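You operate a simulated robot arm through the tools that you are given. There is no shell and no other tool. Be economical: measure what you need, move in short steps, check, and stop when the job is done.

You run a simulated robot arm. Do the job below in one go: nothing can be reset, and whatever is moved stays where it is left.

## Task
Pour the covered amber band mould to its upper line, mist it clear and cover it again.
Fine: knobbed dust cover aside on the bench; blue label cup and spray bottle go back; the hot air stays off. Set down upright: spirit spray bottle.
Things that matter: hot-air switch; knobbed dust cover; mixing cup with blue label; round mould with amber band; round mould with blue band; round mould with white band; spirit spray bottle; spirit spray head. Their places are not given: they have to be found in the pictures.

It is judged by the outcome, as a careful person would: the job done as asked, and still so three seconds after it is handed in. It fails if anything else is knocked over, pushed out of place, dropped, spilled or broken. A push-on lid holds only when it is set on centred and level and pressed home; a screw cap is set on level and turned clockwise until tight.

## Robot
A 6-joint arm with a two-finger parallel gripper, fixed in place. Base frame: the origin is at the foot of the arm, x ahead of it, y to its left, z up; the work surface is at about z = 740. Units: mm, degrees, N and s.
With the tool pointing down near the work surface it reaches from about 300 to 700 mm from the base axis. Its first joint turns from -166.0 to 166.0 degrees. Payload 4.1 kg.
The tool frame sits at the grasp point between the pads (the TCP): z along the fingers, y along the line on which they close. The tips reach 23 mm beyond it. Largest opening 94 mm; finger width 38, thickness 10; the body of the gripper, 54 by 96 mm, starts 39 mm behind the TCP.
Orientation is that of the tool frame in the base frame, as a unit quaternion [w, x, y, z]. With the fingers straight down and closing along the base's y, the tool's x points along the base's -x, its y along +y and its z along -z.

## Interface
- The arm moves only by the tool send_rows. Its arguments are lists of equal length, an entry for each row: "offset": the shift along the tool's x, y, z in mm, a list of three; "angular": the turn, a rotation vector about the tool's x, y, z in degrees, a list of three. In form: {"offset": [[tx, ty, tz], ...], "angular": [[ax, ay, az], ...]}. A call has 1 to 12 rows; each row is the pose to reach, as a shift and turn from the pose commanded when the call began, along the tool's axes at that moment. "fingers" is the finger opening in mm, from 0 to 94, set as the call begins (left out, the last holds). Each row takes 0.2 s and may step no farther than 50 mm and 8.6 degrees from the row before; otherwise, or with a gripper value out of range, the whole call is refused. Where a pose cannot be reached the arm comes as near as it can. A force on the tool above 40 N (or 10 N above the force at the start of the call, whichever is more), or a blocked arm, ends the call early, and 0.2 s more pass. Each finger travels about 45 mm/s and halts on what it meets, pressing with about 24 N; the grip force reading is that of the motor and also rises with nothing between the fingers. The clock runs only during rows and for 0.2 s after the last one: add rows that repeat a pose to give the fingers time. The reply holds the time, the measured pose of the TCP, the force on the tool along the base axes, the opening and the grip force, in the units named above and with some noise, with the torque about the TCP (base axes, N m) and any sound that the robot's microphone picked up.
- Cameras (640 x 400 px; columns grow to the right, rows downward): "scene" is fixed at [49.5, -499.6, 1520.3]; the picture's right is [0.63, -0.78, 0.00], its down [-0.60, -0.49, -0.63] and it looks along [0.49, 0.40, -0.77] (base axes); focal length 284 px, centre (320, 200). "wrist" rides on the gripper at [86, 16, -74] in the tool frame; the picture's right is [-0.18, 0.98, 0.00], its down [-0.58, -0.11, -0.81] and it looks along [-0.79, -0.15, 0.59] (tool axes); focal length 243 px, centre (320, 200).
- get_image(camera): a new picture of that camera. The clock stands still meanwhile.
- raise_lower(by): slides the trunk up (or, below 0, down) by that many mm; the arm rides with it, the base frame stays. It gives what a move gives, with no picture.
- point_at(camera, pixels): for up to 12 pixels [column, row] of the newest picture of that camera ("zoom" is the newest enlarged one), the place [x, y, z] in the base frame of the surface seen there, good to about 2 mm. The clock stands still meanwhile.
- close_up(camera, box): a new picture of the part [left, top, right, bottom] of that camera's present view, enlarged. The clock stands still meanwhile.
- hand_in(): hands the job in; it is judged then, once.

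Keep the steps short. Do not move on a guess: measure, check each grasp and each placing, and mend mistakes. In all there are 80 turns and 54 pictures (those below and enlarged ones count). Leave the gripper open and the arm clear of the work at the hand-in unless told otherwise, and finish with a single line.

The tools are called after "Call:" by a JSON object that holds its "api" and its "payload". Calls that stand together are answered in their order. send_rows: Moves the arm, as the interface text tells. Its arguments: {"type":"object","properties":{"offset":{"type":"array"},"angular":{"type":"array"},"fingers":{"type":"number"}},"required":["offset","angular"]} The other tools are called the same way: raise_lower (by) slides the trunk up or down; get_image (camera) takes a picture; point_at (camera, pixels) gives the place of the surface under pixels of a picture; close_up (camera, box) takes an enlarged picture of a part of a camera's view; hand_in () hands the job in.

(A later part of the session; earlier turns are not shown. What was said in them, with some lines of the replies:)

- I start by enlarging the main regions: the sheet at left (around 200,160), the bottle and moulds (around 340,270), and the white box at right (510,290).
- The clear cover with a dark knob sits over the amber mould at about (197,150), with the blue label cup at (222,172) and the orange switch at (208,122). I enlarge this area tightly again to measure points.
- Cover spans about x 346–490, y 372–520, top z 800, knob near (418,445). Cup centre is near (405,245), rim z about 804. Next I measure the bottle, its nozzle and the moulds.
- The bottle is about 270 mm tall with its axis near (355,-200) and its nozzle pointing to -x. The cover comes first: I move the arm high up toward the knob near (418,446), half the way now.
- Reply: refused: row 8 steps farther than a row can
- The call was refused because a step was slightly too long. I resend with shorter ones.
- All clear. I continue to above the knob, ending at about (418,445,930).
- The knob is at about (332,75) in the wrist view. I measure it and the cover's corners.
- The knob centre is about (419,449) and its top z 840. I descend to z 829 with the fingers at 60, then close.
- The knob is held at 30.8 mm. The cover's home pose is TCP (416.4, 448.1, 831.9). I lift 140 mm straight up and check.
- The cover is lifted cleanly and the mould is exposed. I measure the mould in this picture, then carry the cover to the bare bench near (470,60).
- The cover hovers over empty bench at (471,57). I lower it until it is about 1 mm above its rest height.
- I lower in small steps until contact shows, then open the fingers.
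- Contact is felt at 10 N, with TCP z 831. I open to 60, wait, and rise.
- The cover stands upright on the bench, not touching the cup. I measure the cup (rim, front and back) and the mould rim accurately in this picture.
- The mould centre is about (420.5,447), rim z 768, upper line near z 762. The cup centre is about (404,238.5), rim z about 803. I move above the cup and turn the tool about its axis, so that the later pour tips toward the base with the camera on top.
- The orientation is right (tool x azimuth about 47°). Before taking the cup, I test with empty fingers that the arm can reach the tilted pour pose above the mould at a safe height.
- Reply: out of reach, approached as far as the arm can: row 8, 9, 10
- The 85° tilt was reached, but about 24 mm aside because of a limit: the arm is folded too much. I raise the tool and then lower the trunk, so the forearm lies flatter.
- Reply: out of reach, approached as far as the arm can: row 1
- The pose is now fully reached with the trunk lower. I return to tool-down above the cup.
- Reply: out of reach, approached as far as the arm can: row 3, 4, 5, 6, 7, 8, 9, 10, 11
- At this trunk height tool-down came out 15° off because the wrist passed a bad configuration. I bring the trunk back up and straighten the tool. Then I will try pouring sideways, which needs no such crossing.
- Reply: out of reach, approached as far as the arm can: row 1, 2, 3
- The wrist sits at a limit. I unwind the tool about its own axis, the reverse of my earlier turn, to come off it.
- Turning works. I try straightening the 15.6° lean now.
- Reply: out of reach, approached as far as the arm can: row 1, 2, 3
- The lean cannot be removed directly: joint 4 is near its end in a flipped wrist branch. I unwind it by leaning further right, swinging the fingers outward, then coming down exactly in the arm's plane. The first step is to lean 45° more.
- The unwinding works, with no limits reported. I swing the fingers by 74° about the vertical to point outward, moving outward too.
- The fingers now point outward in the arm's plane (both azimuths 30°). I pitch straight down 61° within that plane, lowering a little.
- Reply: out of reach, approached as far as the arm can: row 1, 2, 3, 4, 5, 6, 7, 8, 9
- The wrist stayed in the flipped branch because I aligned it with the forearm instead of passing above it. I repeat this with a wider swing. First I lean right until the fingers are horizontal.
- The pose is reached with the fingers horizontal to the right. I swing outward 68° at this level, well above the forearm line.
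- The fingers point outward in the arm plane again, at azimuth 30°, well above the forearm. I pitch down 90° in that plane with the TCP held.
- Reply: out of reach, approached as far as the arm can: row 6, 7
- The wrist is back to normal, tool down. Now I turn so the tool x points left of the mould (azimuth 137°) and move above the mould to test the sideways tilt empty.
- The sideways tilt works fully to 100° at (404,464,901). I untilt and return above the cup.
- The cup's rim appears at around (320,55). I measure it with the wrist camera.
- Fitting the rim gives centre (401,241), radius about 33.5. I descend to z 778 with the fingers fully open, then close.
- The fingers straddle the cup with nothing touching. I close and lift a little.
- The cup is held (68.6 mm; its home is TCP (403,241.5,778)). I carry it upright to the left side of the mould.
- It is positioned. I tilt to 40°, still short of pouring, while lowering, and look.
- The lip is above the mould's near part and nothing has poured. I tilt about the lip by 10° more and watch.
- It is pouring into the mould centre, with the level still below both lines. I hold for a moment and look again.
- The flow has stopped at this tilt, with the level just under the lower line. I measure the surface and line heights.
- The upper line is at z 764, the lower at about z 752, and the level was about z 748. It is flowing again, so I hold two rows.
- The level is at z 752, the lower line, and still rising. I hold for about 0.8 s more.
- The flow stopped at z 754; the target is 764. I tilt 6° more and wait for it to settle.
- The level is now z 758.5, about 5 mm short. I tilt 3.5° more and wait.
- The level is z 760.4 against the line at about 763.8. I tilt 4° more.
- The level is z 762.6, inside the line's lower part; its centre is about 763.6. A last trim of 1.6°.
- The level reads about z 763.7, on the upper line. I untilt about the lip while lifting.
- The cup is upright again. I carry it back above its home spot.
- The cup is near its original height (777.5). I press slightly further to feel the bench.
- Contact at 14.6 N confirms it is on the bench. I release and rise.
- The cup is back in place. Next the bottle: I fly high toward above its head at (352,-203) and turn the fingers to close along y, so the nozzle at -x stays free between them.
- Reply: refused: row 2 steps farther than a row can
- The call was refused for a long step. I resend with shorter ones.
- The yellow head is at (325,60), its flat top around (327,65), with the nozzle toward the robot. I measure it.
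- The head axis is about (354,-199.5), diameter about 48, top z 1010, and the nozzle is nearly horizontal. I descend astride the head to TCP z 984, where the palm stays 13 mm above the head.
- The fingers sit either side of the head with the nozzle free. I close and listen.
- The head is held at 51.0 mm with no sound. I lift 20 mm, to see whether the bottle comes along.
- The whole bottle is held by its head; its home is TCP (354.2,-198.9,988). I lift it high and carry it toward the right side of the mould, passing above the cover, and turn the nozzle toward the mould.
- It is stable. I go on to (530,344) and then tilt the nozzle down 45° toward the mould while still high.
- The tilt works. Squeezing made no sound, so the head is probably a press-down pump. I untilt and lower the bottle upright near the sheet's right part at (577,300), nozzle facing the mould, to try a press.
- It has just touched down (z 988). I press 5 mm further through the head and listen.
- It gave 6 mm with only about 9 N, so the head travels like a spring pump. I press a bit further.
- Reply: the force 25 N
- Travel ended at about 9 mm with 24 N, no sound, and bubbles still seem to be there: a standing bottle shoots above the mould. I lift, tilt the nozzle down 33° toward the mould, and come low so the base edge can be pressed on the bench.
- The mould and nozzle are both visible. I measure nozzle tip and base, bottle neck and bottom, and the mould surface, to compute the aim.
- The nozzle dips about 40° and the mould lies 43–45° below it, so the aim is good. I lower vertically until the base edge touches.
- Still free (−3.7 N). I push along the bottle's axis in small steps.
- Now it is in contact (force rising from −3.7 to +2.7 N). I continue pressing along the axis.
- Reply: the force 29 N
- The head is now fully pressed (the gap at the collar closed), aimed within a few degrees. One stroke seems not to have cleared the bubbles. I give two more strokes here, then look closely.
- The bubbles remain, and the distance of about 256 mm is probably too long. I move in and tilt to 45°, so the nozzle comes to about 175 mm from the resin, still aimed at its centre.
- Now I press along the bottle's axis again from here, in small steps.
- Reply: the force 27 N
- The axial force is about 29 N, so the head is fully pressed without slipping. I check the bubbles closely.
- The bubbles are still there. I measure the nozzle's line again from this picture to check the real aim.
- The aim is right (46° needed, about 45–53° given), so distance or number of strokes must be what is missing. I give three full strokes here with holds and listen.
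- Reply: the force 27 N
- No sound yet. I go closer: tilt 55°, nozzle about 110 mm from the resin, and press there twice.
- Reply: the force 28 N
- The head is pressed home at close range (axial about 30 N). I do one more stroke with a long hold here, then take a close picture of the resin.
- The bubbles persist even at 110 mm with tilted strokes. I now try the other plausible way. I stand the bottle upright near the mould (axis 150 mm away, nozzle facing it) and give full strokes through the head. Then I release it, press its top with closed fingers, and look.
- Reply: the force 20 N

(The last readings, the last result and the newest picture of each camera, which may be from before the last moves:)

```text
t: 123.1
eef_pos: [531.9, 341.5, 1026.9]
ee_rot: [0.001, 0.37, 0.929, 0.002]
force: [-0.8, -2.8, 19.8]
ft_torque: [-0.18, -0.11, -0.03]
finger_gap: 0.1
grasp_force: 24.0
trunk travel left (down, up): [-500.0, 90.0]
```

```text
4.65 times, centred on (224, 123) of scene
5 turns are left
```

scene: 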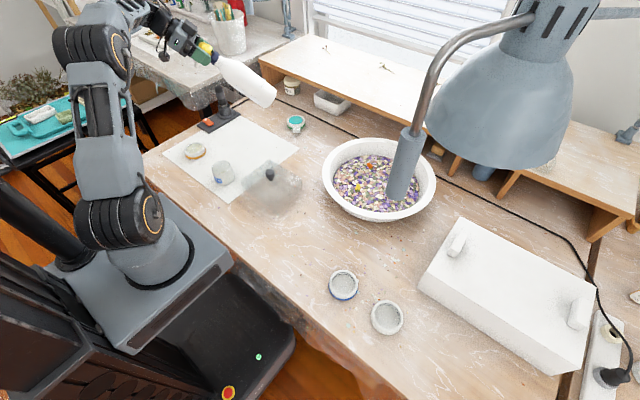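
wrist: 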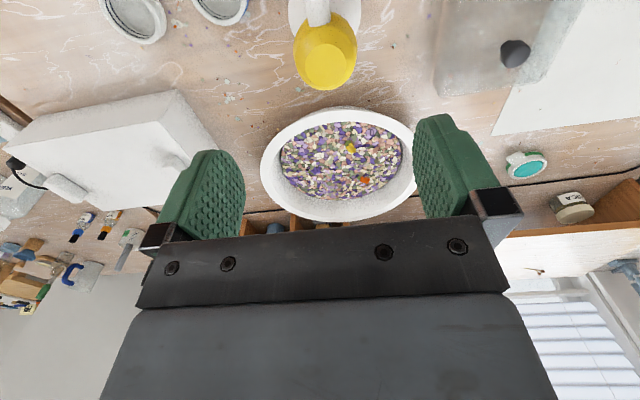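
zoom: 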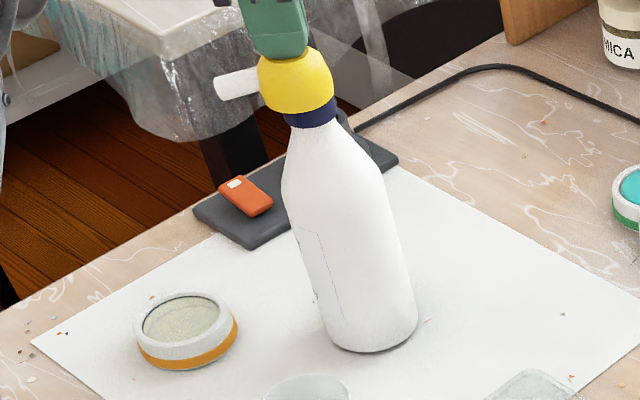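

The resin surface now looks clear, with no white bubbles left: the upright press worked. I rise, regrip the head, lift and carry the bottle back above its home, and lower it to the bench.

Call:
{"api": "send_rows", "payload": {"offset": [[0, 0, -12], [0, 0, -26], [0, 0, -26]], "angular": [[0, 0, 0], [0, 0, 0], [0, 0, 0]]}}

Call:
{"api": "send_rows", "payload": {"offset": [[0, 1, 0], [0, 1, 0], [0, 1, 0], [0, 1, 0], [0, 1, 0], [0, 1, 20], [0, 1, 40], [0, 1, 55], [0, 1, 60], [0, 1, 60]], "angular": [[0, 0, 0], [0, 0, 0], [0, 0, 0], [0, 0, 0], [0, 0, 0], [0, 0, 0], [0, 0, 0], [0, 0, 0], [0, 0, 0], [0, 0, 0]], "fingers": 85}}

Call:
{"api": "send_rows", "payload": {"offset": [[0, 0, 0], [0, 0, 0], [0, 0, 0], [0, 0, 0], [0, 0, 0]], "angular": [[0, 0, 0], [0, 0, 0], [0, 0, 0], [0, 0, 0], [0, 0, 0]], "fingers": 35}}

Call:
{"api": "send_rows", "payload": {"offset": [[0, 0, -40], [0, 0, -85], [0, 0, -130], [-19.1, -40.7, -140], [-38.2, -81.4, -140], [-57.4, -122, -140], [-76.6, -163, -140], [-95.7, -203.6, -140], [-114.9, -244.3, -140], [-134, -285, -140], [-153, -325.8, -140], [-172.3, -366.5, -140]], "angular": [[0, 0, 0], [0, 0, 0], [0, 0, 0], [0, 0, 0], [0, 0, 0], [0, 0, 0], [0, 0, 0], [0, 0, 0], [0, 0, 0], [0, 0, 0], [0, 0, 0], [0, 0, 0]]}}

Call:
{"api": "send_rows", "payload": {"offset": [[-17.6, -37.4, 0], [-35.2, -74.9, 0], [-52.8, -112.3, 0], [-70.4, -149.7, 0], [-70.4, -149.7, 0], [-70.4, -149.7, 0], [-70.4, -149.7, 0]], "angular": [[0, 0, -7.2], [0, 0, -14.4], [0, 0, -21.6], [0, 0, -28.8], [0, 0, -36], [0, 0, -43.3], [0, 0, -43.3]]}}

Call:
{"api": "send_rows", "payload": {"offset": [[0, 0, 40], [0, 0, 80], [0, 0, 110], [0, 0, 125], [0, 0, 132], [0, 0, 132]], "angular": [[0, 0, 0], [0, 0, 0], [0, 0, 0], [0, 0, 0], [0, 0, 0], [0, 0, 0]]}}

```text
t: 123.9
eef_pos: [532.3, 343.1, 1049.3]
ee_rot: [-0.002, 0.369, 0.929, -0.002]
force: [0.5, -0.5, -0.4]
ft_torque: [0.01, -0.02, 0.02]
finger_gap: 0.0
grasp_force: 24.1
trunk travel left (down, up): [-500.0, 90.0]
```

```text
t: 126.1
eef_pos: [533.1, 341.3, 989.7]
ee_rot: [0.0, 0.369, 0.929, -0.001]
force: [0.3, 0.6, 0.1]
ft_torque: [0.01, -0.02, -0.03]
finger_gap: 84.8
grasp_force: 0.0
trunk travel left (down, up): [-500.0, 90.0]
```

```text
t: 127.3
eef_pos: [531.7, 342.0, 990.0]
ee_rot: [-0.002, 0.37, 0.929, 0.0]
force: [0.0, -0.9, -0.3]
ft_torque: [-0.1, 0.1, 0.01]
finger_gap: 50.7
grasp_force: 24.4
trunk travel left (down, up): [-500.0, 90.0]
```

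```text
t: 129.9
eef_pos: [404.7, -41.8, 1129.2]
ee_rot: [0.0, 0.37, 0.929, 0.0]
force: [0.2, 0.8, -3.3]
ft_torque: [0.0, 0.0, 0.02]
finger_gap: 50.5
grasp_force: 24.1
trunk travel left (down, up): [-500.0, 90.0]
```

```text
t: 131.5
eef_pos: [355.4, -197.0, 1130.5]
ee_rot: [-0.001, 0.001, 1.0, 0.0]
force: [-0.1, -0.4, -2.8]
ft_torque: [0.01, 0.03, -0.01]
finger_gap: 50.7
grasp_force: 23.5
trunk travel left (down, up): [-500.0, 90.0]
```

```text
t: 132.9
eef_pos: [356.3, -196.0, 997.7]
ee_rot: [0.0, 0.001, 1.0, 0.0]
force: [0.2, 0.6, -3.3]
ft_torque: [0.01, 0.03, 0.02]
finger_gap: 50.8
grasp_force: 24.2
trunk travel left (down, up): [-500.0, 90.0]
4 turns are left
```

The bottle hangs 8 mm above its home. I correct by 2–3 mm and lower it to touch, release, rise clear, go to the cover's knob at (469.4, 60.2) and grip it.

Call:
{"api": "send_rows", "payload": {"offset": [[2, -2.7, 3], [2, -2.7, 6], [2, -2.7, 8.5], [2, -2.7, 8.5]], "angular": [[0, 0, 0], [0, 0, 0], [0, 0, 0], [0, 0, 0]]}}

Call:
{"api": "send_rows", "payload": {"offset": [[0, 0, 0], [0, 0, 0], [0, 0, 0], [0, 0, 0], [0, 0, 0], [0, 0, -20], [0, 0, -55], [0, 0, -90], [0, 0, -115], [0, 0, -115]], "angular": [[0, 0, 0], [0, 0, 0], [0, 0, 0], [0, 0, 0], [0, 0, 0], [0, 0, 0], [0, 0, 0], [0, 0, 0], [0, 0, 0], [0, 0, 0]], "fingers": 85}}

Call:
{"api": "send_rows", "payload": {"offset": [[-19.2, 43.2, 0], [-38.4, 86.4, 0], [-57.6, 129.6, 0], [-76.8, 172.7, 0], [-96, 215.9, 0], [-115.2, 259.1, 0], [-115.2, 259.1, 45], [-115.2, 259.1, 90], [-115.2, 259.1, 135], [-115.2, 259.1, 170], [-115.2, 259.1, 170]], "angular": [[0, 0, 0], [0, 0, 0], [0, 0, 0], [0, 0, 0], [0, 0, 0], [0, 0, 0], [0, 0, 0], [0, 0, 0], [0, 0, 0], [0, 0, 0], [0, 0, 0]], "fingers": 65}}

Call:
{"api": "send_rows", "payload": {"offset": [[0, 0, 40], [0, 0, 70], [0, 0, 90], [0, 0, 100], [0, 0, 100]], "angular": [[0, 0, 0], [0, 0, 0], [0, 0, 0], [0, 0, 0], [0, 0, 0]]}}

Call:
{"api": "send_rows", "payload": {"offset": [[0, 0, 0], [0, 0, 0], [0, 0, 0], [0, 0, 0], [0, 0, 0]], "angular": [[0, 0, 0], [0, 0, 0], [0, 0, 0], [0, 0, 0], [0, 0, 0]], "fingers": 10}}

```text
t: 133.9
eef_pos: [352.6, -200.3, 989.1]
ee_rot: [0.0, 0.001, 1.0, 0.0]
force: [1.4, -0.8, -3.6]
ft_torque: [-0.02, 0.06, 0.01]
finger_gap: 50.5
grasp_force: 24.1
trunk travel left (down, up): [-500.0, 90.0]
```

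```text
t: 136.1
eef_pos: [351.2, -202.3, 1105.1]
ee_rot: [-0.001, 0.001, 1.0, 0.0]
force: [0.3, 0.6, 0.3]
ft_torque: [-0.01, 0.0, 0.0]
finger_gap: 84.8
grasp_force: 0.1
trunk travel left (down, up): [-500.0, 90.0]
```

```text
t: 138.5
eef_pos: [468.3, 60.1, 933.3]
ee_rot: [-0.001, 0.001, 1.0, 0.0]
force: [-0.1, 0.8, 0.4]
ft_torque: [-0.01, -0.02, 0.0]
finger_gap: 64.7
grasp_force: 0.1
trunk travel left (down, up): [-500.0, 90.0]
```

```text
t: 139.7
eef_pos: [466.9, 58.9, 834.1]
ee_rot: [0.0, 0.001, 1.0, 0.0]
force: [-0.1, -0.3, -0.1]
ft_torque: [0.03, -0.01, 0.01]
finger_gap: 65.0
grasp_force: 0.1
trunk travel left (down, up): [-500.0, 90.0]
```

```text
t: 140.9
eef_pos: [466.4, 58.7, 833.8]
ee_rot: [-0.001, 0.001, 1.0, 0.0]
force: [0.0, -0.2, -0.3]
ft_torque: [0.03, -0.05, 0.02]
finger_gap: 31.0
grasp_force: 24.1
trunk travel left (down, up): [-500.0, 90.0]
3 turns are left
```

The knob is gripped (31.0 mm); the bottle was released at its home. I lift the cover 140 mm and carry it above the mould.

Call:
{"api": "send_rows", "payload": {"offset": [[0, 0, -15], [0, 0, -50], [0, 0, -95], [0, 0, -140], [0, 0, -140]], "angular": [[0, 0, 0], [0, 0, 0], [0, 0, 0], [0, 0, 0], [0, 0, 0]]}}

Call:
{"api": "send_rows", "payload": {"offset": [[5.1, 38.9, 0], [10.2, 77.8, 0], [15.3, 116.7, 0], [20.4, 155.6, 0], [25.5, 194.5, 0], [30.6, 233.4, 0], [35.7, 272.3, 0], [40.8, 311.2, 0], [45.9, 350.1, 0], [51, 389, 0], [51, 389, 0], [51, 389, 0]], "angular": [[0, 0, 0], [0, 0, 0], [0, 0, 0], [0, 0, 0], [0, 0, 0], [0, 0, 0], [0, 0, 0], [0, 0, 0], [0, 0, 0], [0, 0, 0], [0, 0, 0], [0, 0, 0]]}}

Call:
{"api": "send_rows", "payload": {"offset": [[0, 0, 15], [0, 0, 30], [0, 0, 40], [0, 0, 40]], "angular": [[0, 0, 0], [0, 0, 0], [0, 0, 0], [0, 0, 0]]}}

```text
t: 142.1
eef_pos: [466.9, 57.8, 973.4]
ee_rot: [-0.002, 0.001, 1.0, 0.0]
force: [-0.4, -0.1, -1.0]
ft_torque: [0.01, 0.03, 0.01]
finger_gap: 31.0
grasp_force: 23.9
trunk travel left (down, up): [-500.0, 90.0]
```

```text
t: 144.7
eef_pos: [414.9, 448.2, 975.6]
ee_rot: [-0.001, 0.001, 1.0, 0.0]
force: [0.2, -0.1, -0.7]
ft_torque: [0.02, 0.02, 0.0]
finger_gap: 30.9
grasp_force: 24.2
trunk travel left (down, up): [-500.0, 90.0]
```

```text
t: 145.7
eef_pos: [415.8, 446.6, 935.2]
ee_rot: [-0.001, 0.001, 1.0, 0.001]
force: [0.3, 0.1, -1.2]
ft_torque: [0.0, 0.04, 0.03]
finger_gap: 30.9
grasp_force: 23.8
trunk travel left (down, up): [-500.0, 90.0]
2 turns are left
```

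It is centred at (415.5,447.5). I lower it to the bench, release, rise well clear and check with the last picture.

Call:
{"api": "send_rows", "payload": {"offset": [[0, 0, 35], [0, 0, 70], [0, 0, 88], [0, 0, 96], [0, 0, 99], [0, 0, 101], [0, 0, 102.5], [0, 0, 103]], "angular": [[0, 0, 0], [0, 0, 0], [0, 0, 0], [0, 0, 0], [0, 0, 0], [0, 0, 0], [0, 0, 0], [0, 0, 0]]}}

Call:
{"api": "send_rows", "payload": {"offset": [[0, 0, 0], [0, 0, 0], [0, 0, 0], [0, 0, 0], [0, 0, 0], [0, 0, -25], [0, 0, -65], [0, 0, -110], [0, 0, -155], [0, 0, -200], [0, 0, -245], [0, 0, -290]], "angular": [[0, 0, 0], [0, 0, 0], [0, 0, 0], [0, 0, 0], [0, 0, 0], [0, 0, 0], [0, 0, 0], [0, 0, 0], [0, 0, 0], [0, 0, 0], [0, 0, 0], [0, 0, 0]], "fingers": 70}}

Call:
{"api": "get_image", "payload": {"camera": "scene"}}

```text
t: 147.5
eef_pos: [416.9, 446.0, 834.9]
ee_rot: [0.001, 0.001, 1.0, 0.001]
force: [-1.3, -1.3, 17.5]
ft_torque: [-0.02, 0.05, 0.02]
finger_gap: 30.9
grasp_force: 24.3
trunk travel left (down, up): [-500.0, 90.0]
```

```text
t: 150.1
eef_pos: [415.5, 446.1, 1122.6]
ee_rot: [-0.002, 0.001, 1.0, 0.0]
force: [-0.4, 0.4, -1.0]
ft_torque: [0.01, -0.02, 0.01]
finger_gap: 70.4
grasp_force: 0.0
trunk travel left (down, up): [-500.0, 90.0]
```

```text
0 pictures are left
1 turns are left
```

scene: 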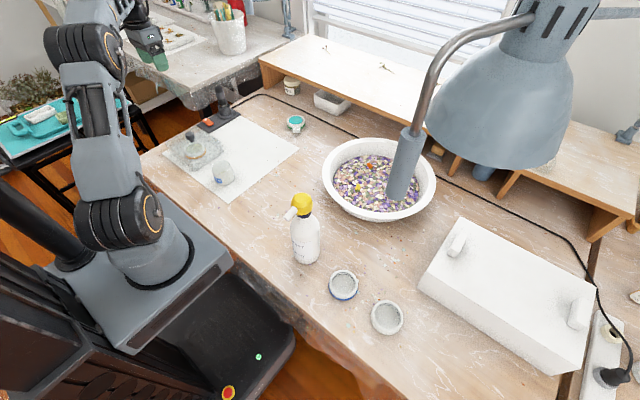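

The cover is over the amber mould at (197,150), the cup is at its place, the bottle stands upright at home, and the gripper is open and clear. I hand in.

Call:
{"api": "hand_in", "payload": {}}

```text
The job is handed in.
```

The amber band mould is filled to its upper line, misted and covered again; its bubbles looked gone in my last close view, the cup and the upright spray bottle are back in place, and the hot air was never touched.
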